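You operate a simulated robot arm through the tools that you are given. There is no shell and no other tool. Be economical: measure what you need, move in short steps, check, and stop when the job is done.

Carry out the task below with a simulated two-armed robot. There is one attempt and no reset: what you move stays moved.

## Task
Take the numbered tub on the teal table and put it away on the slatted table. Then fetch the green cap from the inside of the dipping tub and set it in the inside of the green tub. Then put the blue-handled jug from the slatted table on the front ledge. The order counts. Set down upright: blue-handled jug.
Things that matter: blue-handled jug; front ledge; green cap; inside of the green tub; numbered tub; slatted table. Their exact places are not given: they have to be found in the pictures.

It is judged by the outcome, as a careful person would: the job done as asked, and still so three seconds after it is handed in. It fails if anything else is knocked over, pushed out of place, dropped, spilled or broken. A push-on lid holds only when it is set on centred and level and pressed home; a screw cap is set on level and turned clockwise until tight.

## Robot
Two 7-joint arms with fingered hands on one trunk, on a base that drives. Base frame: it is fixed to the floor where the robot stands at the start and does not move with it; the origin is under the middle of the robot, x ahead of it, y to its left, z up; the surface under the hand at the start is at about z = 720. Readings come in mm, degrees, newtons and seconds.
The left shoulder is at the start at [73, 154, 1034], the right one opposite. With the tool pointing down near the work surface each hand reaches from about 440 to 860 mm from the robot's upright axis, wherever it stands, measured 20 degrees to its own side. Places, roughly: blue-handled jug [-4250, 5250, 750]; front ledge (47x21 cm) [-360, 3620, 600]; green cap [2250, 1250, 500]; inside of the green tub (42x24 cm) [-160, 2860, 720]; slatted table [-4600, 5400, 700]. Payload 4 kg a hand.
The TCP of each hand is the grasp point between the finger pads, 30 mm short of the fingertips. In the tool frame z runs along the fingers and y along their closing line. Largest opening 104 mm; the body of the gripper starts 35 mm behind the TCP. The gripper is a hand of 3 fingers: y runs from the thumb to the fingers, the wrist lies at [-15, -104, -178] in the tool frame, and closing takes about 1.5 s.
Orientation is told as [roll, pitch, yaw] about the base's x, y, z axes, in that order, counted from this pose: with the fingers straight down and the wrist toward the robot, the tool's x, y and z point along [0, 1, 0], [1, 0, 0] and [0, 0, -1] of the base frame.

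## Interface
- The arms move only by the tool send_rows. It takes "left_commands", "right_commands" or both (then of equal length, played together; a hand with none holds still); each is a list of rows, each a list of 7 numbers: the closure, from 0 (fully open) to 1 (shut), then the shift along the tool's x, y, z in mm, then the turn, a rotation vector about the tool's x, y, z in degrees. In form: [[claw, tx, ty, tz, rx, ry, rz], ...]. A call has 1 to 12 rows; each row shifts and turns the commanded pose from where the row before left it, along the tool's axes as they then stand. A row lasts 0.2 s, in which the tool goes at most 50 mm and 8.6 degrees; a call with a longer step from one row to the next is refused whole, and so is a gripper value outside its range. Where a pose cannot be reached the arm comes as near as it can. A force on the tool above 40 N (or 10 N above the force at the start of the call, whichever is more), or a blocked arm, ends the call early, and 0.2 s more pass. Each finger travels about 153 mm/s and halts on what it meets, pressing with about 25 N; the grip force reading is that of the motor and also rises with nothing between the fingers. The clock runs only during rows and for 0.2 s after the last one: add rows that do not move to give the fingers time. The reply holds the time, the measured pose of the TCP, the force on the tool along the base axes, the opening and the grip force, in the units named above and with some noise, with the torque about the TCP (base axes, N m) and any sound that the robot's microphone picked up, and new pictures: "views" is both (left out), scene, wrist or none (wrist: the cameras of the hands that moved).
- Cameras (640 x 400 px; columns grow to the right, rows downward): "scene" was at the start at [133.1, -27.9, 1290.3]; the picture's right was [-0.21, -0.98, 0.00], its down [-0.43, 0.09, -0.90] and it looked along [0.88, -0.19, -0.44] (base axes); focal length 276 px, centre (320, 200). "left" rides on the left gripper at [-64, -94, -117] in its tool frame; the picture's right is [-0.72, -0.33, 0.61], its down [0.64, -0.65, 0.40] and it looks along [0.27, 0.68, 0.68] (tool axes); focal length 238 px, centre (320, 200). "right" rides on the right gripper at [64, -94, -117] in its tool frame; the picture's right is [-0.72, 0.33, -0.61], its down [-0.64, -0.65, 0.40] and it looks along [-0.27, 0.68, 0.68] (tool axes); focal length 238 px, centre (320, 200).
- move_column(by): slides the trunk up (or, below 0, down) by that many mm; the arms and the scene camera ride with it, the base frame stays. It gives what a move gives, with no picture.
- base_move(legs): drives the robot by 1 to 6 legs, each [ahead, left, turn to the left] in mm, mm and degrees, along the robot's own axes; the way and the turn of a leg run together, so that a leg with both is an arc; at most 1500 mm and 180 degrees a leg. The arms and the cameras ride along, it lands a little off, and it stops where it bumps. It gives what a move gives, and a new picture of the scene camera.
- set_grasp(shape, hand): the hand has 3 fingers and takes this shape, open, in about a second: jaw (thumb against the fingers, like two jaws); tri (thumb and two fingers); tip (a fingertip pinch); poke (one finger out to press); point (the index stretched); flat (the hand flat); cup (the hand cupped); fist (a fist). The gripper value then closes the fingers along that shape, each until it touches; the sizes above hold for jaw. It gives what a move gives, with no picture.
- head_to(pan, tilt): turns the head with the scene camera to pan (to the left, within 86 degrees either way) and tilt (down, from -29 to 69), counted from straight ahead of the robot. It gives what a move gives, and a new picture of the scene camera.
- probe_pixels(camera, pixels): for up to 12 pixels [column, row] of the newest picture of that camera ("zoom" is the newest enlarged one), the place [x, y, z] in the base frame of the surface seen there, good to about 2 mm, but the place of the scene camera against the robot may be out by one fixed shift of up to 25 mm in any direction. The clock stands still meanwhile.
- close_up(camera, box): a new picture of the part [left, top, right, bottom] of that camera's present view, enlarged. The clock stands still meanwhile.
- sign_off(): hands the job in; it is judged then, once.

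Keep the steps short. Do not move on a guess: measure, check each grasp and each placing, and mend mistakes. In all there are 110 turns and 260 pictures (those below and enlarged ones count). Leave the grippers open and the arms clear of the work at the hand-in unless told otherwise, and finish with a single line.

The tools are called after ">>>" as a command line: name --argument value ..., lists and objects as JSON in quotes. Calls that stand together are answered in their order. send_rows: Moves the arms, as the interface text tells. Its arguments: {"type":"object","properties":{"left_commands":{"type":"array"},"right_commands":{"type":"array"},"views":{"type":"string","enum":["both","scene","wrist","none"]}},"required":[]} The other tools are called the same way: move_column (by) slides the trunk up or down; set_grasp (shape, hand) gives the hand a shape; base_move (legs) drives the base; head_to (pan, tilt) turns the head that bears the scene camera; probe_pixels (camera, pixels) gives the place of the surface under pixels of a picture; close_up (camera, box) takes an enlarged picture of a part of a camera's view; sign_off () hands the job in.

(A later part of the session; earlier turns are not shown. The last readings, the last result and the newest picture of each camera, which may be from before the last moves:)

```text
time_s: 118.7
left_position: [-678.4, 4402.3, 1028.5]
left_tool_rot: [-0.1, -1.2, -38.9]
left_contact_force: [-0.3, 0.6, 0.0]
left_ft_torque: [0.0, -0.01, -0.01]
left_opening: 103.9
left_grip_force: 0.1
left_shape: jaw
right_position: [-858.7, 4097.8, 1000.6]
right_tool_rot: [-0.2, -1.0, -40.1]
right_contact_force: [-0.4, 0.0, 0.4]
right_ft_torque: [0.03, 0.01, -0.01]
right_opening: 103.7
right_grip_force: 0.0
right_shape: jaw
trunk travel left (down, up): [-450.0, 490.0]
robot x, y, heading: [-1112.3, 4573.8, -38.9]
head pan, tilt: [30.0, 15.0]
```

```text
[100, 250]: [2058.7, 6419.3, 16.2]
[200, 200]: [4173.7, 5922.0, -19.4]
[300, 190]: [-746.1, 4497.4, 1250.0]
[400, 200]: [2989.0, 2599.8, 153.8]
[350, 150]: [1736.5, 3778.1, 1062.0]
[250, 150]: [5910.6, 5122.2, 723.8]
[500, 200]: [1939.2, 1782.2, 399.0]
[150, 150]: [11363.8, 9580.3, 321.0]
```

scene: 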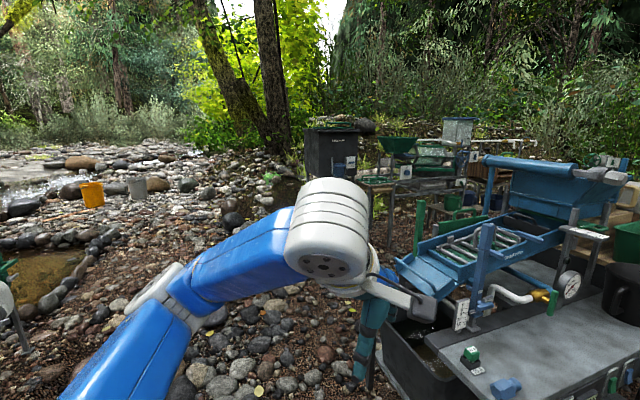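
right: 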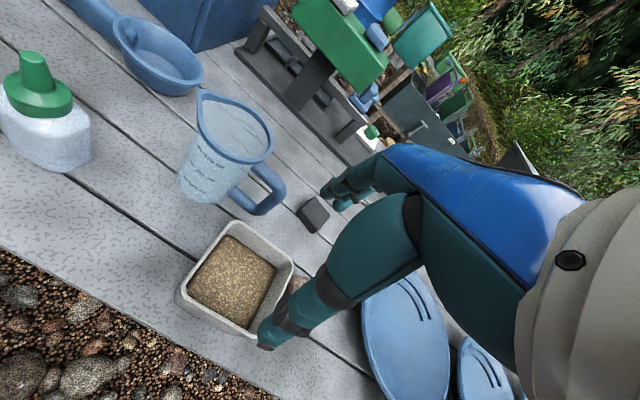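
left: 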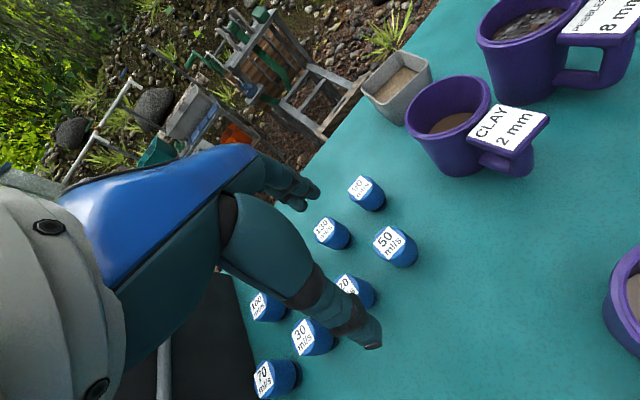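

There is a way round the blue machine's north side. Turn to heading 0, then drive east along y≈4700.

>>> base_move --legs '[[0, 0, 39]]'

>>> head_to --pan 0 --tilt 28

```text
time_s: 120.9
left_position: [-666.4, 4710.6, 1028.7]
left_tool_rot: [0.0, -1.2, -0.1]
left_contact_force: [0.2, -1.1, -0.3]
left_ft_torque: [-0.01, 0.02, -0.01]
left_opening: 103.8
left_grip_force: 0.0
left_shape: jaw
right_position: [-617.4, 4361.3, 1000.7]
right_tool_rot: [-0.2, -1.1, -1.4]
right_contact_force: [-0.2, 0.2, 0.9]
right_ft_torque: [-0.01, -0.01, -0.04]
right_opening: 104.0
right_grip_force: 0.2
right_shape: jaw
trunk travel left (down, up): [-450.0, 490.0]
robot x, y, heading: [-1114.7, 4572.0, -0.3]
head pan, tilt: [30.0, 15.0]
```

scene: 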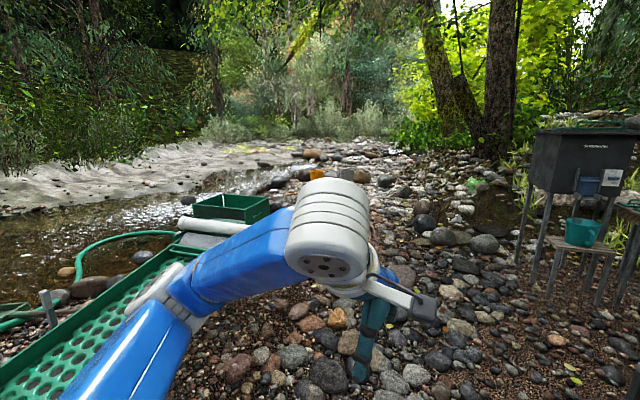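

```text
time_s: 121.9
left_position: [-669.0, 4711.0, 1030.6]
left_tool_rot: [-0.2, -1.3, 0.0]
left_contact_force: [-0.1, 0.5, -0.4]
left_ft_torque: [0.01, -0.05, -0.01]
left_opening: 103.6
left_grip_force: 0.0
left_shape: jaw
right_position: [-619.1, 4361.9, 1002.2]
right_tool_rot: [-0.2, -1.1, -1.3]
right_contact_force: [0.2, -0.3, 0.6]
right_ft_torque: [0.0, 0.01, 0.0]
right_opening: 104.0
right_grip_force: 0.1
right_shape: jaw
trunk travel left (down, up): [-450.0, 490.0]
robot x, y, heading: [-1111.1, 4573.5, -0.3]
head pan, tilt: [0.0, 28.0]
```

scene: 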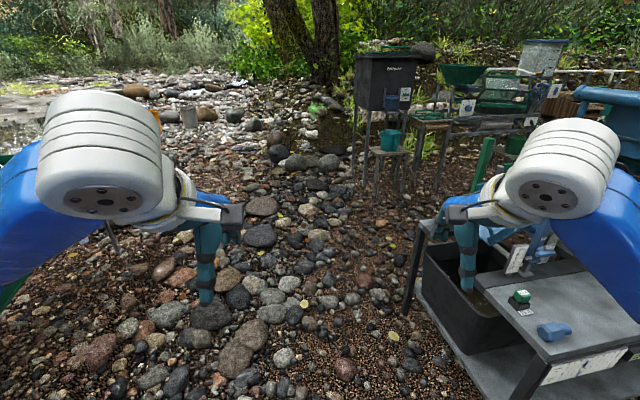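

Probe the bench edges and sluice to size the gap.

>>> probe_pixels --camera "scene" --pixels '[[425, 240], [430, 285], [475, 350], [540, 360], [405, 315], [415, 370], [385, 130], [395, 180], [110, 235], [10, 285], [570, 330], [300, 300]]'

>>> close_up --camera "scene" --box '[340, 100, 640, 288]'

```text
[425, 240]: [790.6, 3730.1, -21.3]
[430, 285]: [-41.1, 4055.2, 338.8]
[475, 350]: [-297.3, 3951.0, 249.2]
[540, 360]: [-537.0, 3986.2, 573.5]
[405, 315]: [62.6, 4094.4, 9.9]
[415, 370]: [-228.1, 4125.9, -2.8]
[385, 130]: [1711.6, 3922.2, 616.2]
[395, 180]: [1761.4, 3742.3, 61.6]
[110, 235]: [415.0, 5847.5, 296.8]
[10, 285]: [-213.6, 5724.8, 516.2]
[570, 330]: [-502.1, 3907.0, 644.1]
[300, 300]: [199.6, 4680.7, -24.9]
```

```text
2.13 times, centred on (490, 194) of scene
```

zoom: 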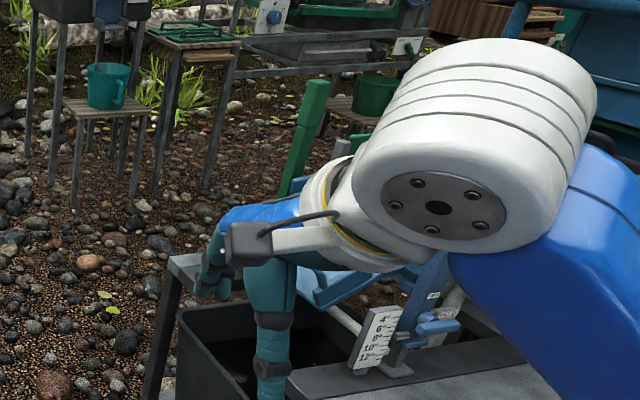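

Bench's north edge y≈4100; sluice y≥5700. Drive east 1500 mm with 150 left.

>>> base_move --legs '[[1480, 150, 0], [450, 0, -60]]'

>>> head_to --pan -15 --tilt 20

```text
time_s: 131.8
left_position: [1081.0, 4179.3, 1029.7]
left_tool_rot: [0.0, -1.3, -59.5]
left_contact_force: [-0.7, -0.2, -0.2]
left_ft_torque: [-0.02, 0.0, 0.01]
left_opening: 103.7
left_grip_force: 0.1
left_shape: jaw
right_position: [803.7, 3958.6, 1003.0]
right_tool_rot: [-0.3, -1.3, -60.9]
right_contact_force: [0.0, 0.1, -0.8]
right_ft_torque: [0.0, -0.01, 0.01]
right_opening: 104.1
right_grip_force: 0.0
right_shape: jaw
trunk travel left (down, up): [-450.0, 490.0]
robot x, y, heading: [735.0, 4489.6, -59.5]
head pan, tilt: [0.0, 28.0]
```

scene: 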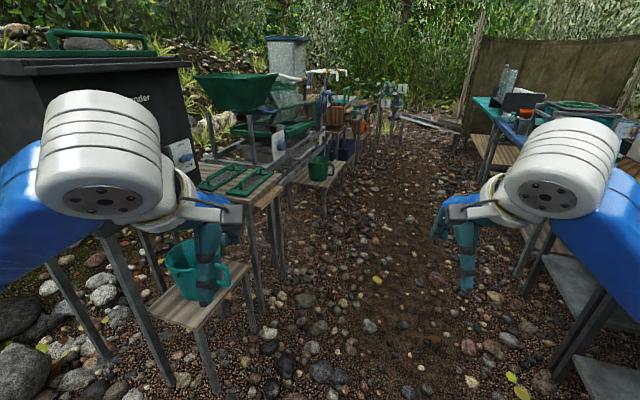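

```text
time_s: 132.6
left_position: [1079.0, 4179.4, 1029.9]
left_tool_rot: [-0.2, -1.5, -59.8]
left_contact_force: [-0.7, -0.7, -0.5]
left_ft_torque: [-0.02, -0.02, -0.01]
left_opening: 104.0
left_grip_force: 0.1
left_shape: jaw
right_position: [803.7, 3960.9, 1002.5]
right_tool_rot: [-0.2, -1.3, -60.8]
right_contact_force: [0.1, -0.6, -0.7]
right_ft_torque: [0.04, 0.01, 0.01]
right_opening: 103.9
right_grip_force: 0.0
right_shape: jaw
trunk travel left (down, up): [-450.0, 490.0]
robot x, y, heading: [736.9, 4492.3, -59.6]
head pan, tilt: [-15.0, 20.0]
```

scene: 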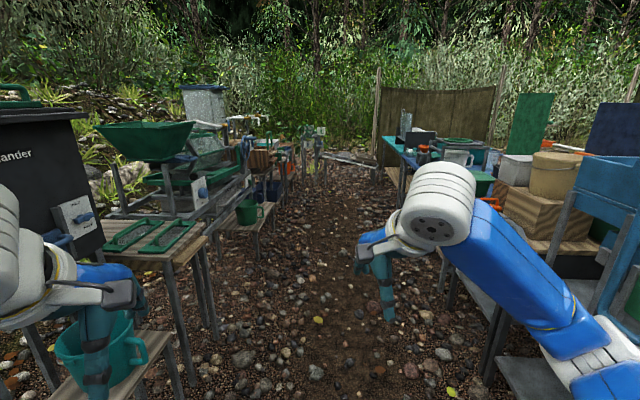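

A clear aisle leads south. Probe its sides.

>>> probe_pixels --camera "scene" --pixels '[[205, 240], [270, 205], [290, 185], [440, 255], [393, 160], [320, 260], [310, 200], [330, 165], [175, 370], [490, 370]]'

```text
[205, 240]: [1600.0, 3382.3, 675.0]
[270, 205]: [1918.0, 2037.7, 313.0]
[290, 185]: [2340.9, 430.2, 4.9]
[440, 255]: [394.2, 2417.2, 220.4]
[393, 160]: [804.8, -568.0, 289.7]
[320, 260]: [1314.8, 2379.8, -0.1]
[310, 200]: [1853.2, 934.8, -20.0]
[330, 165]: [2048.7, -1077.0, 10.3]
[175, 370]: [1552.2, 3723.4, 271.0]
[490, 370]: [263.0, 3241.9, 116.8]
```

Turn to heading −90 and drive down the aisle.

>>> base_move --legs '[[0, 0, -30.4], [1450, 230, 0]]'

>>> base_move --legs '[[1300, 350, 0]]'

>>> head_to --pan 60 --tilt 28

```text
time_s: 141.3
left_position: [1093.7, 2605.4, 1031.0]
left_tool_rot: [-0.3, -1.4, -90.9]
left_contact_force: [-0.3, 0.4, 0.7]
left_ft_torque: [0.03, 0.0, -0.01]
left_opening: 103.9
left_grip_force: 0.1
left_shape: jaw
right_position: [741.5, 2559.6, 1001.4]
right_tool_rot: [-0.2, -1.3, -92.0]
right_contact_force: [0.5, 0.4, 0.5]
right_ft_torque: [0.0, 0.02, 0.0]
right_opening: 104.0
right_grip_force: 0.0
right_shape: jaw
trunk travel left (down, up): [-450.0, 490.0]
robot x, y, heading: [957.5, 3051.5, -90.9]
head pan, tilt: [-15.0, 20.0]
```

scene: 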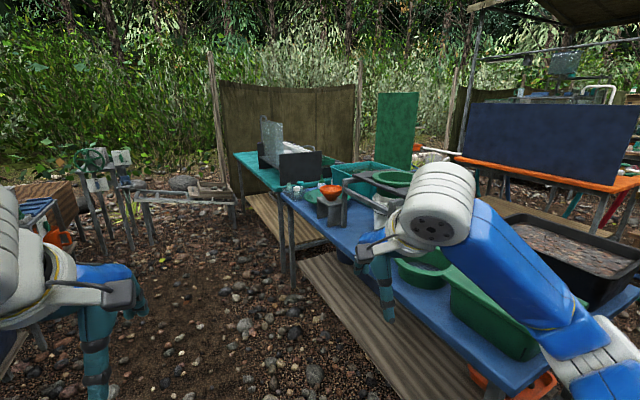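

```text
time_s: 148.0
left_position: [1414.9, 1303.7, 1032.0]
left_tool_rot: [-0.3, -1.6, -91.5]
left_contact_force: [-0.2, -0.3, 0.4]
left_ft_torque: [-0.01, 0.02, -0.01]
left_opening: 103.8
left_grip_force: 0.1
left_shape: jaw
right_position: [1063.9, 1262.9, 1002.3]
right_tool_rot: [-0.3, -1.4, -92.7]
right_contact_force: [-0.5, -0.5, 0.4]
right_ft_torque: [-0.01, 0.01, 0.04]
right_opening: 103.7
right_grip_force: 0.1
right_shape: jaw
trunk travel left (down, up): [-450.0, 490.0]
robot x, y, heading: [1291.1, 1750.1, -91.5]
head pan, tilt: [-15.0, 20.0]
```

scene: 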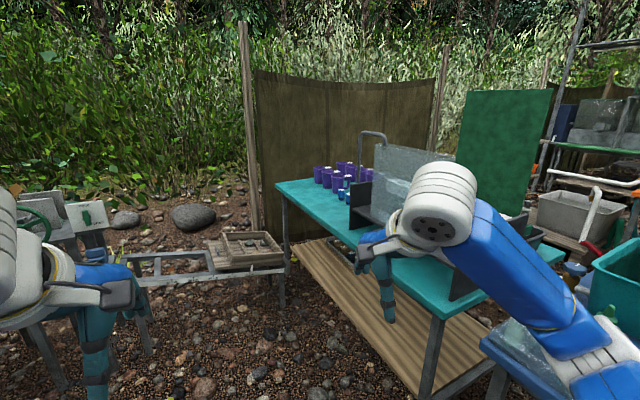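

```text
time_s: 149.5
left_position: [1414.8, 1306.0, 1031.8]
left_tool_rot: [-0.3, -1.7, -91.6]
left_contact_force: [-0.4, -0.2, -0.7]
left_ft_torque: [0.0, 0.01, 0.02]
left_opening: 103.6
left_grip_force: 0.0
left_shape: jaw
right_position: [1065.8, 1264.9, 1003.6]
right_tool_rot: [-0.3, -1.5, -92.7]
right_contact_force: [-0.6, 0.2, 0.8]
right_ft_torque: [-0.01, 0.01, -0.01]
right_opening: 104.0
right_grip_force: 0.1
right_shape: jaw
trunk travel left (down, up): [-450.0, 490.0]
robot x, y, heading: [1289.9, 1747.5, -91.4]
head pan, tilt: [60.0, 28.0]
```

scene: 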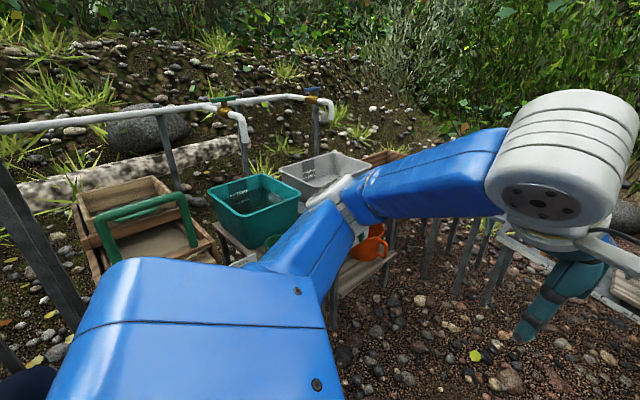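

Arc around to face the dipping tub (teal, at (255,205)).

>>> base_move --legs '[[300, 0, 50], [50, -150, 41.4]]'

>>> head_to --pan 0 --tilt 35

```text
time_s: 154.0
left_position: [1833.3, 1457.0, 1032.1]
left_tool_rot: [-0.5, -1.7, -1.1]
left_contact_force: [-0.7, 0.0, -0.4]
left_ft_torque: [-0.02, 0.01, -0.01]
left_opening: 103.7
left_grip_force: 0.1
left_shape: jaw
right_position: [1880.3, 1108.0, 1003.7]
right_tool_rot: [-0.4, -1.5, -2.2]
right_contact_force: [0.3, 0.4, -0.4]
right_ft_torque: [-0.01, 0.03, 0.01]
right_opening: 103.8
right_grip_force: 0.1
right_shape: jaw
trunk travel left (down, up): [-450.0, 490.0]
robot x, y, heading: [1393.1, 1324.4, -1.1]
head pan, tilt: [60.0, 28.0]
```

scene: 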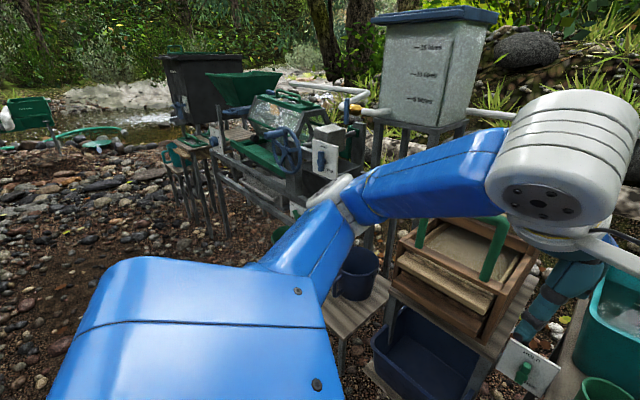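

```text
time_s: 155.3
left_position: [1834.4, 1456.7, 1032.2]
left_tool_rot: [-0.5, -1.8, -1.2]
left_contact_force: [0.0, 0.1, -0.2]
left_ft_torque: [0.02, 0.02, 0.02]
left_opening: 103.8
left_grip_force: 0.0
left_shape: jaw
right_position: [1879.1, 1107.4, 1003.8]
right_tool_rot: [-0.2, -1.5, -2.2]
right_contact_force: [0.3, -0.3, -0.4]
right_ft_torque: [-0.04, 0.03, 0.02]
right_opening: 104.1
right_grip_force: 0.0
right_shape: jaw
trunk travel left (down, up): [-450.0, 490.0]
robot x, y, heading: [1392.9, 1324.7, -0.9]
head pan, tilt: [0.0, 35.0]
```

scene: 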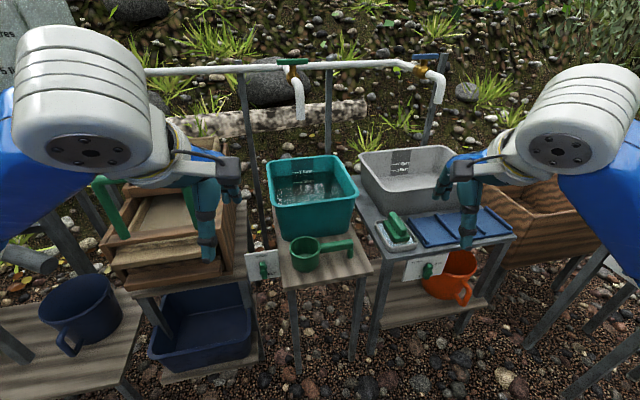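

Dipping tub at (315,195) holds water. Enlarge it to look for a green cap.

>>> close_up --camera "scene" --box '[240, 140, 400, 240]'

>>> close_up --camera "scene" --box '[330, 130, 540, 262]'

>>> probe_pixels --camera "scene" --pixels '[[310, 190], [277, 205], [355, 195], [270, 162], [338, 158], [330, 200], [305, 260], [315, 190], [330, 260]]'

```text
4.00 times, centred on (320, 190) of scene
```

zoom: 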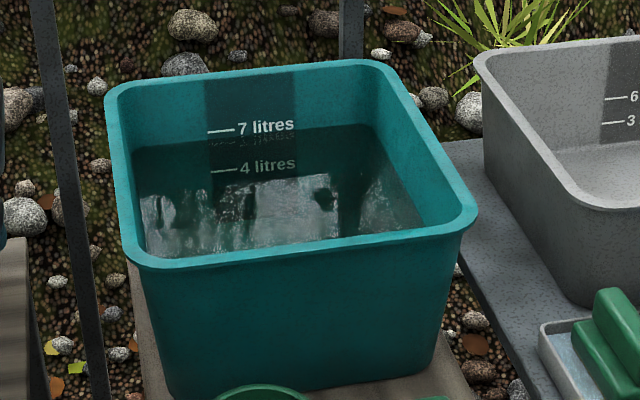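

```text
3.03 times, centred on (435, 196) of scene
```

zoom: 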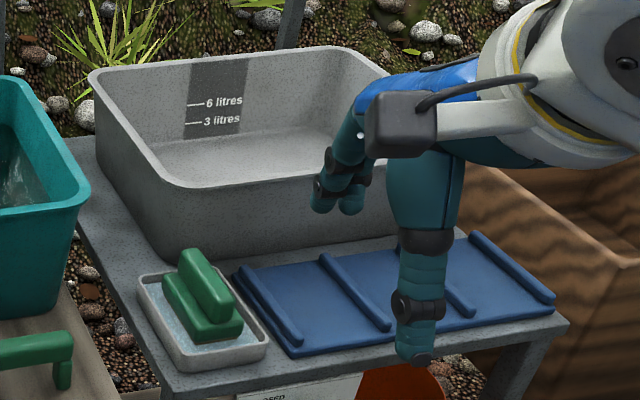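

```text
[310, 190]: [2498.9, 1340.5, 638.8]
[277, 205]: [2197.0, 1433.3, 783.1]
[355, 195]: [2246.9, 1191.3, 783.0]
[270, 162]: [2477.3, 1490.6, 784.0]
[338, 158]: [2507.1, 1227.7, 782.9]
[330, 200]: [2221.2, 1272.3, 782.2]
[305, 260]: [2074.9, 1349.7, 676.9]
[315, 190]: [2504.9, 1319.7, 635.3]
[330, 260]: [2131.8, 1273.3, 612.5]
```

Cap is not visible from here (front of tub hidden). Probe near obstacles before driving closer.

>>> probe_pixels --camera "scene" --pixels '[[120, 385], [20, 395], [155, 370], [250, 355], [300, 370], [290, 285], [360, 275], [375, 340], [465, 325], [210, 260], [205, 272]]'

>>> head_to --pan 25 --tilt 55

```text
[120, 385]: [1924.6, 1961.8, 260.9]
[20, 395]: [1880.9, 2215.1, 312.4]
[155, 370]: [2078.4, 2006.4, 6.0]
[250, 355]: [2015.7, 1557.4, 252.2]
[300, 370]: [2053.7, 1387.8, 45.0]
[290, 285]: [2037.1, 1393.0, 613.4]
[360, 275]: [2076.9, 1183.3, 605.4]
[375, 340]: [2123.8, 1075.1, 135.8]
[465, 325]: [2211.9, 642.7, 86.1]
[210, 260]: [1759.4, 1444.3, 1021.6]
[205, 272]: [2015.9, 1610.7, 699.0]
```

```text
time_s: 156.2
left_position: [1833.9, 1456.4, 1032.8]
left_tool_rot: [-0.6, -1.8, -1.2]
left_contact_force: [-0.6, 0.3, 0.9]
left_ft_torque: [0.01, 0.04, -0.02]
left_opening: 103.9
left_grip_force: 0.1
left_shape: jaw
right_position: [1879.3, 1107.4, 1004.3]
right_tool_rot: [-0.2, -1.5, -2.2]
right_contact_force: [0.4, 0.5, -0.1]
right_ft_torque: [0.02, 0.03, 0.05]
right_opening: 103.7
right_grip_force: 0.1
right_shape: jaw
trunk travel left (down, up): [-450.0, 490.0]
robot x, y, heading: [1391.4, 1324.8, -1.2]
head pan, tilt: [25.0, 55.0]
```

scene: 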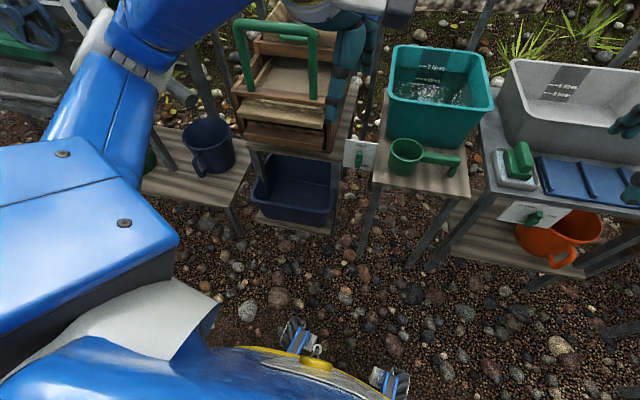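

Raise the trunk 250 mm for clearance and a steeper view, then drive 250 ahead.

>>> move_column --by 250

>>> base_move --legs '[[240, -40, 1]]'

>>> head_to --pan 0 --tilt 52

>>> close_up --camera "scene" --box '[200, 60, 440, 210]'

```text
time_s: 158.8
left_position: [1834.0, 1455.3, 1283.9]
left_tool_rot: [-0.6, -1.7, -1.2]
left_contact_force: [-0.5, 0.7, -0.4]
left_ft_torque: [0.03, 0.01, 0.0]
left_opening: 104.1
left_grip_force: 0.1
left_shape: jaw
right_position: [1877.9, 1107.4, 1253.6]
right_tool_rot: [-0.2, -1.6, -2.2]
right_contact_force: [0.5, 0.4, 0.3]
right_ft_torque: [-0.03, -0.03, -0.01]
right_opening: 103.8
right_grip_force: 0.0
right_shape: jaw
trunk travel left (down, up): [-700.0, 240.0]
robot x, y, heading: [1396.1, 1325.0, -1.0]
head pan, tilt: [25.0, 55.0]
```

```text
time_s: 160.6
left_position: [2065.9, 1422.6, 1283.9]
left_tool_rot: [-0.6, -2.0, -0.2]
left_contact_force: [-0.1, -0.3, -0.3]
left_ft_torque: [-0.01, -0.01, 0.0]
left_opening: 103.8
left_grip_force: 0.1
left_shape: jaw
right_position: [2116.5, 1075.8, 1255.5]
right_tool_rot: [-0.3, -1.8, -1.2]
right_contact_force: [0.4, -0.3, 0.0]
right_ft_torque: [-0.01, 0.0, -0.01]
right_opening: 103.5
right_grip_force: 0.0
right_shape: jaw
trunk travel left (down, up): [-700.0, 240.0]
robot x, y, heading: [1631.9, 1286.1, 0.2]
head pan, tilt: [25.0, 55.0]
```

scene: 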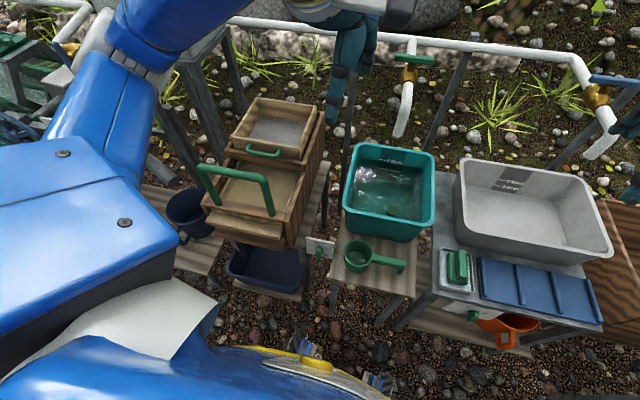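

```text
time_s: 161.5
left_position: [2069.9, 1422.5, 1283.2]
left_tool_rot: [-0.8, -1.9, -0.3]
left_contact_force: [-0.5, 0.4, 0.0]
left_ft_torque: [0.0, -0.01, 0.02]
left_opening: 103.9
left_grip_force: 0.0
left_shape: jaw
right_position: [2120.2, 1074.1, 1253.6]
right_tool_rot: [-0.3, -1.6, -1.2]
right_contact_force: [0.7, 0.0, -0.3]
right_ft_torque: [0.02, 0.04, 0.02]
right_opening: 103.9
right_grip_force: 0.0
right_shape: jaw
trunk travel left (down, up): [-700.0, 240.0]
robot x, y, heading: [1630.9, 1284.2, 0.4]
head pan, tilt: [0.0, 52.0]
```

scene: 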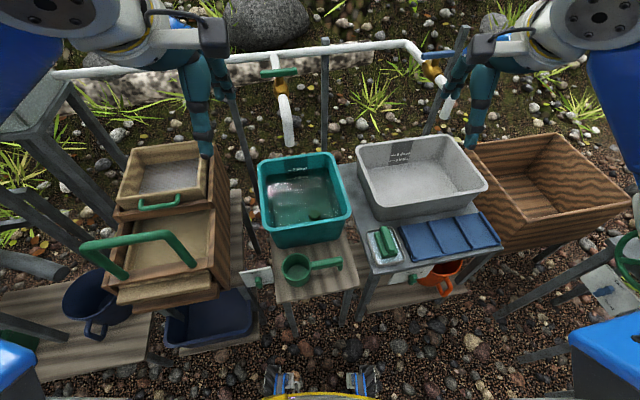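

```text
2.67 times, centred on (320, 135) of scene
```

zoom: 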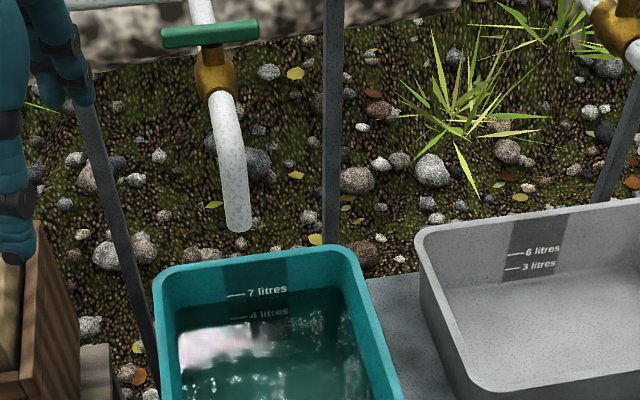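

>>> close_up --camera "scene" --box '[245, 145, 365, 255]'

>>> close_up --camera "scene" --box '[40, 230, 280, 380]'

>>> send_rows --left_commands '[[0, -20, 20, 0, 0, 0, 0]]' --views "wrist"

```text
3.64 times, centred on (305, 200) of scene
```

zoom: 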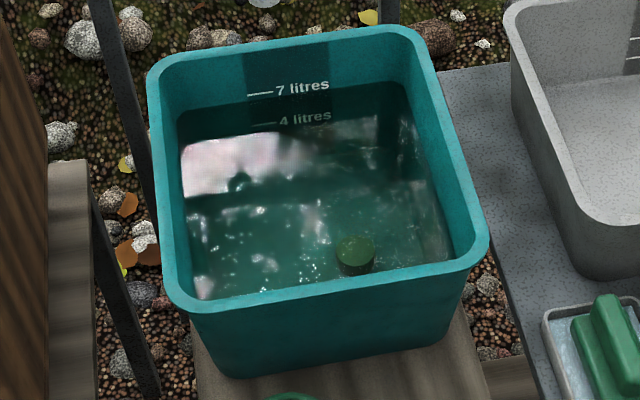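

```text
2.67 times, centred on (160, 305) of scene
```

zoom: 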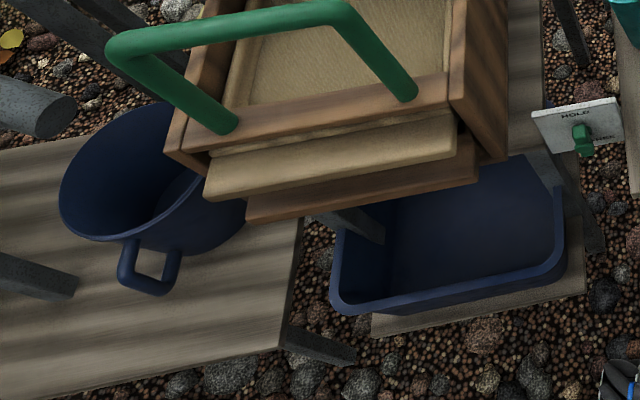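

```text
time_s: 161.9
left_position: [2089.7, 1401.2, 1283.6]
left_tool_rot: [-0.4, -1.7, 0.0]
left_contact_force: [0.6, 0.4, -0.6]
left_ft_torque: [-0.03, 0.01, -0.01]
left_opening: 103.8
left_grip_force: 0.1
left_shape: jaw
right_position: [2120.4, 1073.8, 1253.5]
right_tool_rot: [-0.2, -1.7, -1.2]
right_contact_force: [-0.3, -0.3, 0.2]
right_ft_torque: [0.01, 0.01, -0.02]
right_opening: 103.8
right_grip_force: 0.1
right_shape: jaw
trunk travel left (down, up): [-700.0, 240.0]
robot x, y, heading: [1632.4, 1284.0, 0.1]
head pan, tilt: [0.0, 52.0]
```

left: 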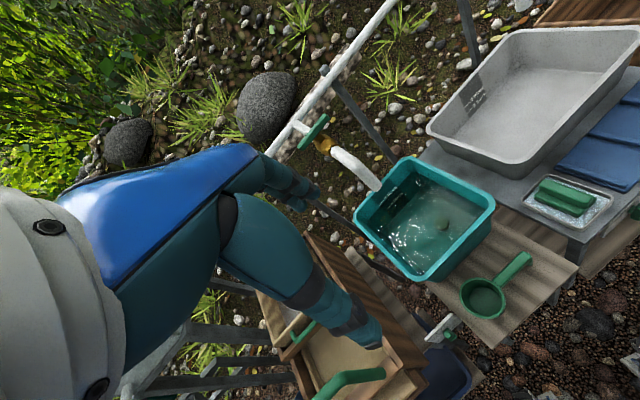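

The green cap is in the water: zoom (355,255), scene ≈ (342,215), left cam ≈ (443,222). Probe it.

>>> probe_pixels --camera "left" --pixels '[[443, 222], [440, 226], [447, 218], [420, 240], [356, 220], [490, 200], [415, 280], [412, 162], [470, 230], [435, 262]]'

>>> close_up --camera "left" --box '[350, 145, 510, 295]'

>>> probe_pixels --camera "scene" --pixels '[[342, 214], [342, 218], [338, 210], [346, 210], [315, 215], [330, 220]]'

```text
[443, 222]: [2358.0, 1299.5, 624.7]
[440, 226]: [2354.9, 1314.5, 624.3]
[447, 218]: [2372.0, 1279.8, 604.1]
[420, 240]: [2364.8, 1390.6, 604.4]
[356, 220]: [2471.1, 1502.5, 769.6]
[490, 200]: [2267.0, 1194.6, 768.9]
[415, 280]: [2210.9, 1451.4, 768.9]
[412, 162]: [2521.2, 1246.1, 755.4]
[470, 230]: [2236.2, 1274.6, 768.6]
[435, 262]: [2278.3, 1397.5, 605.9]
```

```text
2.67 times, centred on (430, 220) of left
```

zoom: 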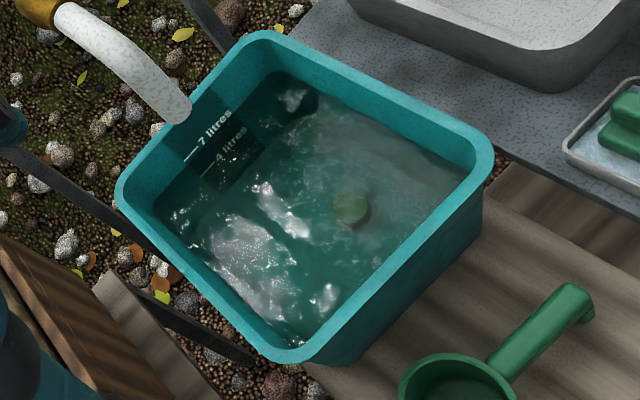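

```text
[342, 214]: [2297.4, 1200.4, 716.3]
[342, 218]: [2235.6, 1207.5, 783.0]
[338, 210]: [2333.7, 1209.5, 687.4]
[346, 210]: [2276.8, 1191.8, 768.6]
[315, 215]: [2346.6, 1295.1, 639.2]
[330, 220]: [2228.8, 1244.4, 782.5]
```

Cap centre ≈ (2356, 1306), top z≈625, tub floor ≈604, rim 769. I'll use the right hand; drive 60 ahead/60 left and lower the trunk 100 for reach, keeping the forearm sloped over the rim.

>>> base_move --legs '[[60, 60, 0]]'

>>> move_column --by -100

>>> send_rows --right_commands '[[0, 0, 0, -10, 0, 0, 0], [0, 30, 30, 0, 0, 0, 0], [0, 30, 30, 0, 0, 0, 0], [0, 30, 30, 0, 0, 0, 0], [0, 25, 30, 0, 0, 0, 0], [0, 0, 0, 0, 0, 0, 0]]' --views "both"

```text
time_s: 162.9
left_position: [2141.3, 1434.0, 1289.1]
left_tool_rot: [0.6, -2.4, -0.4]
left_contact_force: [-0.2, -0.5, 0.1]
left_ft_torque: [0.06, 0.02, 0.01]
left_opening: 103.7
left_grip_force: 0.1
left_shape: jaw
right_position: [2173.5, 1106.1, 1252.8]
right_tool_rot: [0.9, -1.9, -1.4]
right_contact_force: [-0.5, -1.0, -0.1]
right_ft_torque: [0.06, 0.01, 0.03]
right_opening: 103.9
right_grip_force: 0.0
right_shape: jaw
trunk travel left (down, up): [-700.0, 240.0]
robot x, y, heading: [1699.3, 1337.8, 0.0]
head pan, tilt: [0.0, 52.0]
```

scene: 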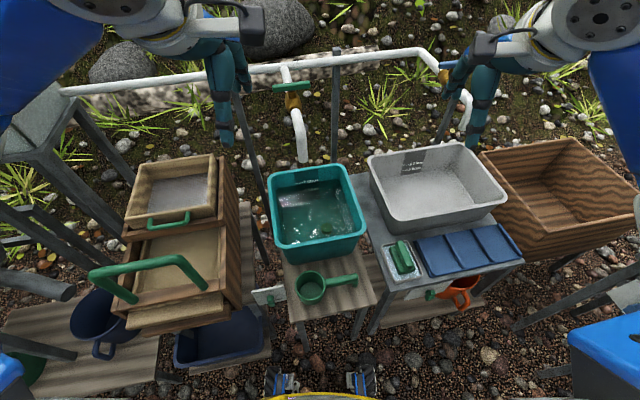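

```text
time_s: 164.3
left_position: [2148.7, 1467.1, 1183.8]
left_tool_rot: [-0.9, -2.1, -0.3]
left_contact_force: [0.1, 0.2, 0.2]
left_ft_torque: [-0.03, 0.02, 0.0]
left_opening: 103.9
left_grip_force: 0.1
left_shape: jaw
right_position: [2177.8, 1140.1, 1157.1]
right_tool_rot: [-0.7, -1.7, -1.4]
right_contact_force: [-0.8, 1.1, 0.0]
right_ft_torque: [-0.05, -0.02, -0.01]
right_opening: 104.2
right_grip_force: 0.1
right_shape: jaw
trunk travel left (down, up): [-600.0, 340.0]
robot x, y, heading: [1693.4, 1340.5, 0.2]
head pan, tilt: [0.0, 52.0]
```

```text
time_s: 165.7
left_position: [2148.5, 1456.4, 1184.2]
left_tool_rot: [-0.4, -1.9, -0.5]
left_contact_force: [-0.2, 0.9, 0.1]
left_ft_torque: [0.0, -0.02, 0.03]
left_opening: 103.7
left_grip_force: 0.0
left_shape: jaw
right_position: [2301.6, 1241.5, 1165.9]
right_tool_rot: [-0.3, -1.7, -1.4]
right_contact_force: [0.1, 0.2, -0.5]
right_ft_torque: [-0.01, -0.02, 0.02]
right_opening: 104.1
right_grip_force: 0.1
right_shape: jaw
trunk travel left (down, up): [-600.0, 340.0]
robot x, y, heading: [1692.4, 1340.7, -0.1]
head pan, tilt: [0.0, 52.0]
```

scene: 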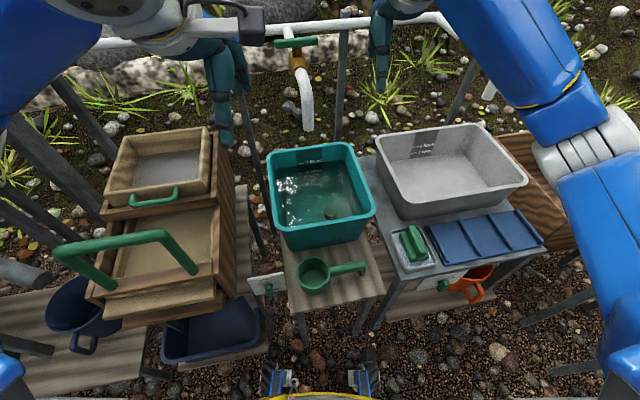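
right: 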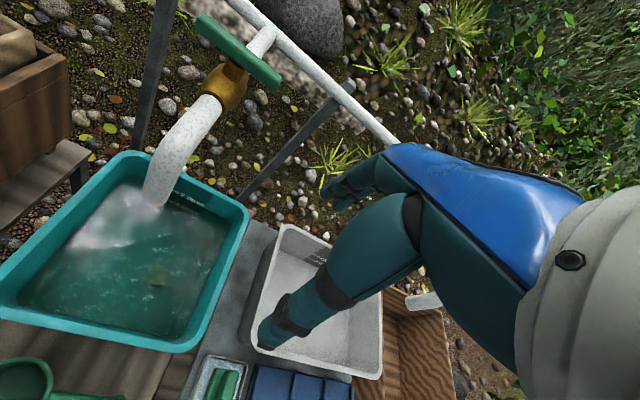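

Probe the cap, spout and pipe from the right wrist camera.

>>> close_up --camera "right" --box '[80, 190, 240, 350]'

>>> probe_pixels --camera "right" --pixels '[[158, 275], [150, 275], [166, 275], [158, 268], [158, 282], [152, 195], [215, 85], [255, 30], [380, 120], [240, 260], [140, 345], [180, 300]]'

```text
2.50 times, centred on (160, 270) of right
```

zoom: 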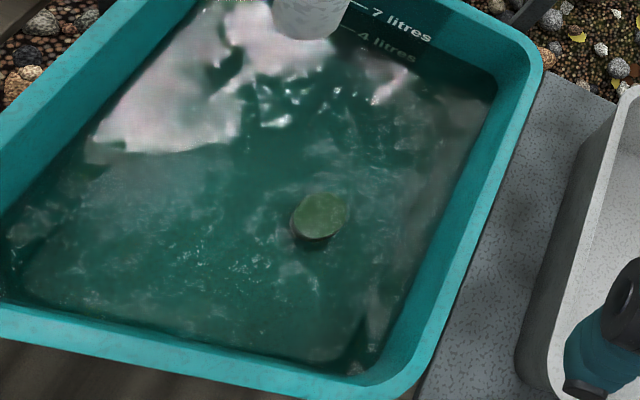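

```text
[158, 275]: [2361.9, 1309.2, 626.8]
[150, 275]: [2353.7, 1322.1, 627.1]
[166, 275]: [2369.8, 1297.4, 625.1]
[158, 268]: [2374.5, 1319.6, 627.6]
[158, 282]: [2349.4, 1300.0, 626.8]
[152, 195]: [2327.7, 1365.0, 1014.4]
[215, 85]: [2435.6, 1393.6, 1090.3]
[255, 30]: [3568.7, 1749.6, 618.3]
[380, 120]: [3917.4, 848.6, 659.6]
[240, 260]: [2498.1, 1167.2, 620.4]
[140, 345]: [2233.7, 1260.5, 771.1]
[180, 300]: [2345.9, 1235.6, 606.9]
```

Cap centre (2362, 1306), ~40 mm wide. The spout tip hangs at (2328, 1365, z 1014), so the left hand (camera on the other side) is better. Retract the right hand, shift the base 80 right.

>>> send_rows --right_commands '[[0, -30, -30, 0, 0, 0, 0], [0, -40, -30, 0, 0, 0, 0], [0, -40, -30, 0, 0, 0, 0], [0, -40, -30, 0, 0, 0, 0], [0, -30, -30, 0, 0, 0, 0]]' --views "none"

>>> base_move --legs '[[0, -90, 0]]'

>>> send_rows --left_commands '[[0, -15, 20, 30, 0, 0, 0], [0, -15, 20, 30, 0, 0, 0], [0, -20, 20, 30, 0, 0, 0], [0, -20, 20, 30, 0, 0, 0], [0, 0, 0, 0, 0, 0, 0]]' --views "both"

```text
time_s: 166.9
left_position: [2147.1, 1455.0, 1185.9]
left_tool_rot: [-0.3, -2.1, -0.5]
left_contact_force: [-0.2, 0.5, 0.9]
left_ft_torque: [0.02, -0.02, 0.0]
left_opening: 103.8
left_grip_force: 0.1
left_shape: jaw
right_position: [2143.1, 1059.6, 1166.5]
right_tool_rot: [-0.1, -1.7, -1.4]
right_contact_force: [-0.3, -0.2, -0.5]
right_ft_torque: [0.01, 0.01, 0.0]
right_opening: 104.1
right_grip_force: 0.1
right_shape: jaw
trunk travel left (down, up): [-600.0, 340.0]
robot x, y, heading: [1696.3, 1340.8, -0.0]
head pan, tilt: [0.0, 52.0]
```

```text
time_s: 168.0
left_position: [2149.5, 1401.9, 1180.4]
left_tool_rot: [-2.0, -2.0, -0.2]
left_contact_force: [-0.2, 0.9, 0.5]
left_ft_torque: [-0.08, -0.02, -0.03]
left_opening: 103.8
left_grip_force: 0.1
left_shape: jaw
right_position: [2145.9, 1006.0, 1173.3]
right_tool_rot: [-1.9, -1.7, -1.3]
right_contact_force: [-1.0, 0.2, -0.1]
right_ft_torque: [-0.04, -0.01, 0.0]
right_opening: 104.1
right_grip_force: 0.0
right_shape: jaw
trunk travel left (down, up): [-600.0, 340.0]
robot x, y, heading: [1692.0, 1257.2, -0.0]
head pan, tilt: [0.0, 52.0]
```

scene: 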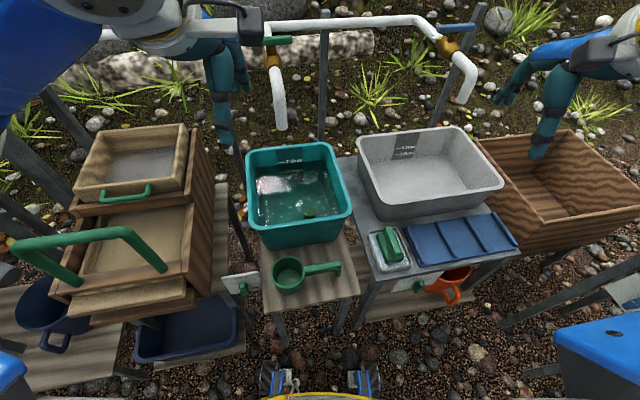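

```text
time_s: 169.2
left_position: [2229.5, 1283.7, 1067.3]
left_tool_rot: [0.2, -2.1, -0.5]
left_contact_force: [0.0, -1.1, 0.0]
left_ft_torque: [0.08, 0.01, 0.03]
left_opening: 103.9
left_grip_force: 0.1
left_shape: jaw
right_position: [2143.6, 960.1, 1163.1]
right_tool_rot: [0.5, -1.7, -1.5]
right_contact_force: [0.0, -0.7, -1.3]
right_ft_torque: [0.07, 0.0, 0.0]
right_opening: 103.9
right_grip_force: 0.0
right_shape: jaw
trunk travel left (down, up): [-600.0, 340.0]
robot x, y, heading: [1694.5, 1251.0, 0.2]
head pan, tilt: [0.0, 52.0]
```

scene: 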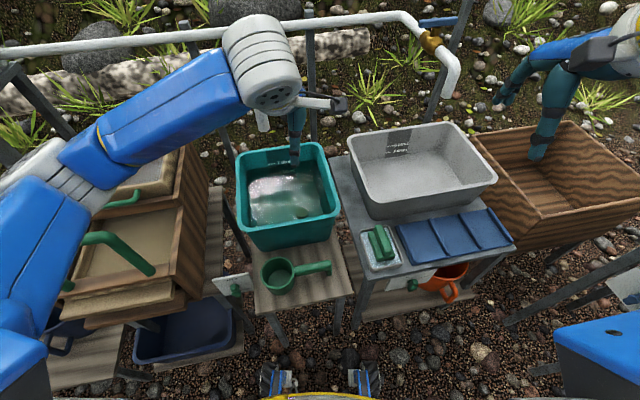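
left: 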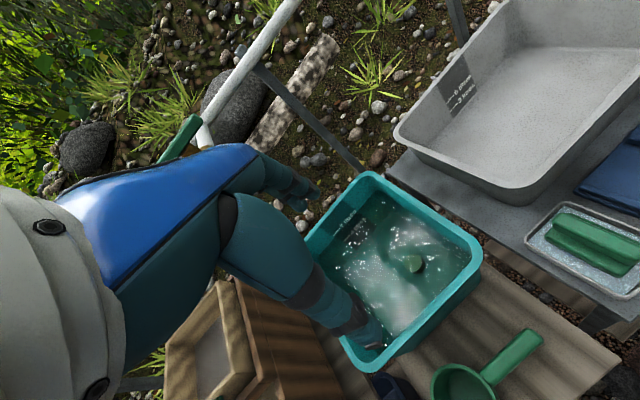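

Lower the left hand to z≈840 in front of the spout, then slide forward under it to above the cap.

>>> send_rows --left_commands '[[0, 0, 0, 45, 0, 0, 0], [0, 0, 0, 45, 0, 0, 0], [0, 0, 0, 45, 0, 0, 0], [0, 0, 0, 45, 0, 0, 0], [0, 0, 0, 45, 0, 0, 0], [0, 5, 30, 0, 0, 0, 0], [0, 5, 35, 0, 0, 0, 0], [0, 6, 35, 0, 0, 0, 0], [0, 6, 30, 0, 0, 0, 0], [0, 0, 0, 0, 0, 0, 0]]' --views "both"

```text
time_s: 171.4
left_position: [2370.3, 1319.4, 848.2]
left_tool_rot: [-0.4, -2.0, -0.3]
left_contact_force: [0.1, -0.2, -0.4]
left_ft_torque: [0.04, -0.04, 0.0]
left_opening: 103.9
left_grip_force: 0.0
left_shape: jaw
right_position: [2143.0, 976.6, 1166.7]
right_tool_rot: [-0.1, -1.8, -1.3]
right_contact_force: [-0.5, 0.4, 0.6]
right_ft_torque: [-0.01, 0.02, -0.02]
right_opening: 104.0
right_grip_force: 0.0
right_shape: jaw
trunk travel left (down, up): [-600.0, 340.0]
robot x, y, heading: [1698.6, 1255.1, -0.0]
head pan, tilt: [0.0, 52.0]
```

scene: 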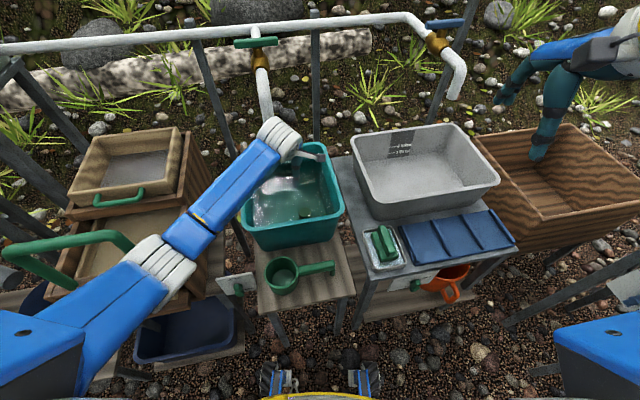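
left: 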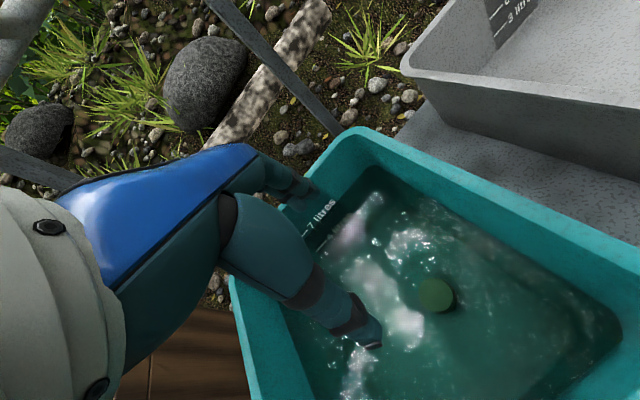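

Probe the cap in the left view and the forearm/handle heights.

>>> probe_pixels --camera "left" --pixels '[[436, 294], [421, 294], [450, 294], [436, 280], [436, 306], [470, 330]]'

>>> probe_pixels --camera "scene" --pixels '[[125, 238], [140, 255], [150, 250], [190, 240], [165, 280], [110, 310], [230, 190], [255, 205]]'

```text
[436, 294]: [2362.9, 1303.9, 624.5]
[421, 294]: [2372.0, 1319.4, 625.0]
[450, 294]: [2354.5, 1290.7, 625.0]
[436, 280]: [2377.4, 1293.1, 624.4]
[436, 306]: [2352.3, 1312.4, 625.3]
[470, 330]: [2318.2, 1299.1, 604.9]
```

```text
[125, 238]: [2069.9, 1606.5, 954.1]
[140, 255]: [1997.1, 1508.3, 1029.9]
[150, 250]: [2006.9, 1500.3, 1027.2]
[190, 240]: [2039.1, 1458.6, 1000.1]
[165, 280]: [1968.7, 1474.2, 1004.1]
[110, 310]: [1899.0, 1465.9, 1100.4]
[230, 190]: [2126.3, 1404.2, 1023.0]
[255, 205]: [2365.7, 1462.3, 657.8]
```

The left elbow is near the wash-box handle. Shift the base 110 right so the elbow clears, then move the hand back.

>>> base_move --legs '[[0, -110, 0]]'

>>> send_rows --left_commands '[[0, 24, -2, 0, 0, 0, 0], [0, 24, -2, 0, 0, 0, 0], [0, 24, -2, 0, 0, 0, 0], [0, 24, -2, 0, 0, 0, 0], [0, 0, 0, 0, 0, 0, 0], [0, 0, 0, 0, 0, 0, 0]]' --views "both"

```text
time_s: 172.6
left_position: [2370.7, 1232.2, 845.0]
left_tool_rot: [-1.7, -2.1, -0.1]
left_contact_force: [-0.6, 2.0, -0.1]
left_ft_torque: [-0.06, -0.03, -0.03]
left_opening: 103.5
left_grip_force: 0.1
left_shape: jaw
right_position: [2143.7, 895.1, 1172.5]
right_tool_rot: [-1.4, -2.0, -1.2]
right_contact_force: [-0.1, 1.2, 0.1]
right_ft_torque: [-0.11, -0.01, -0.02]
right_opening: 103.8
right_grip_force: 0.1
right_shape: jaw
trunk travel left (down, up): [-600.0, 340.0]
robot x, y, heading: [1689.3, 1146.3, 0.1]
head pan, tilt: [0.0, 52.0]
```

scene: 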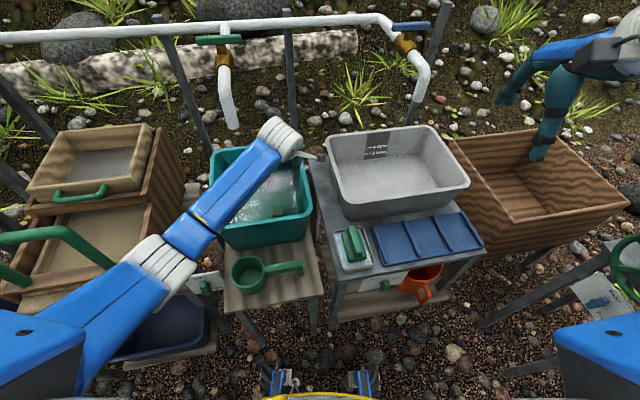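

```text
time_s: 174.0
left_position: [2360.8, 1312.9, 847.3]
left_tool_rot: [-0.6, -2.1, -0.1]
left_contact_force: [0.0, -0.2, -0.3]
left_ft_torque: [-0.05, 0.02, 0.0]
left_opening: 103.4
left_grip_force: 0.1
left_shape: jaw
right_position: [2142.2, 876.1, 1169.6]
right_tool_rot: [-0.5, -2.0, -1.1]
right_contact_force: [-0.1, 0.8, -0.3]
right_ft_torque: [-0.01, -0.02, -0.03]
right_opening: 104.1
right_grip_force: 0.1
right_shape: jaw
trunk travel left (down, up): [-600.0, 340.0]
robot x, y, heading: [1691.0, 1148.3, 0.2]
head pan, tilt: [0.0, 52.0]
```

scene: 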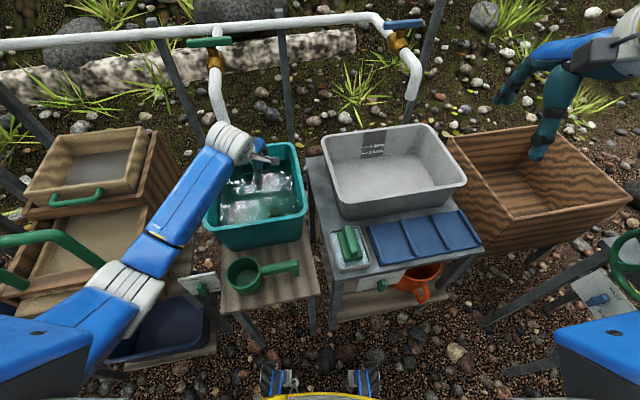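
left: 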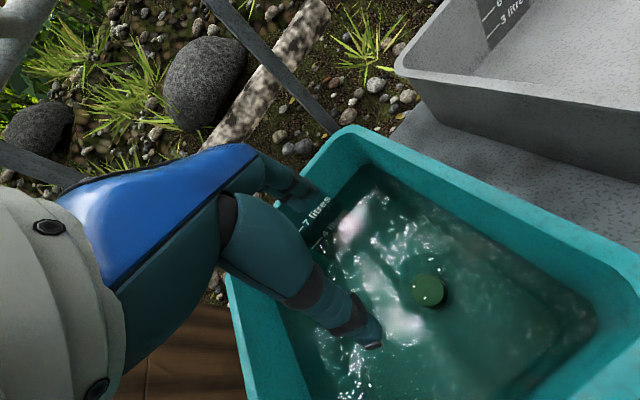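

Descend 140 mm into the tub with small corrections.

>>> send_rows --left_commands '[[0, -4, 1, 0, 2.1, 0, 0], [0, -4, 1, 25, 0, 0, 0], [0, 0, 0, 30, 0, 0, 0], [0, 0, 0, 30, 0, 0, 0], [0, 0, 0, 30, 0, 0, 0], [0, 0, 0, 25, 0, 0, 0], [0, 0, 0, 0, 0, 0, 0], [0, 0, 0, 0, 0, 0, 0]]' --views "both"

```text
time_s: 175.8
left_position: [2363.3, 1302.3, 706.9]
left_tool_rot: [-0.3, 0.0, -0.2]
left_contact_force: [0.5, -0.3, -0.1]
left_ft_torque: [0.03, -0.01, -0.01]
left_opening: 103.8
left_grip_force: 0.1
left_shape: jaw
right_position: [2141.7, 869.0, 1167.2]
right_tool_rot: [-0.2, -1.9, -1.2]
right_contact_force: [-0.9, -0.2, -0.3]
right_ft_torque: [-0.01, 0.01, 0.0]
right_opening: 103.9
right_grip_force: 0.1
right_shape: jaw
trunk travel left (down, up): [-600.0, 340.0]
robot x, y, heading: [1696.7, 1147.5, -0.1]
head pan, tilt: [0.0, 52.0]
```

scene: 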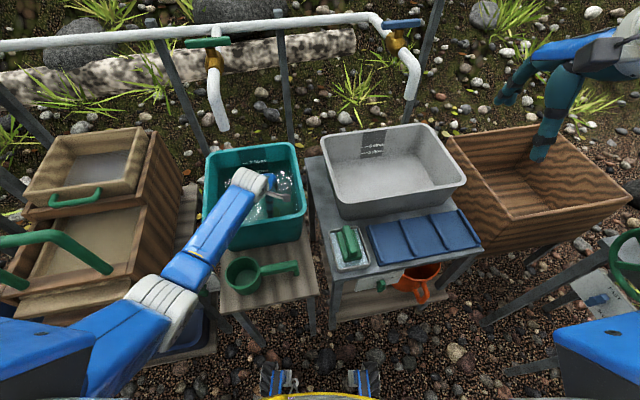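
left: 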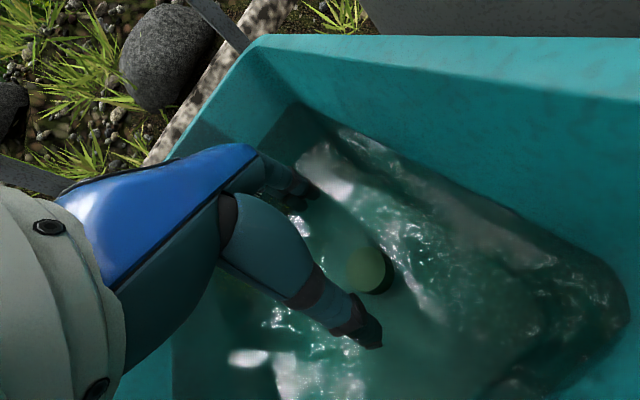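

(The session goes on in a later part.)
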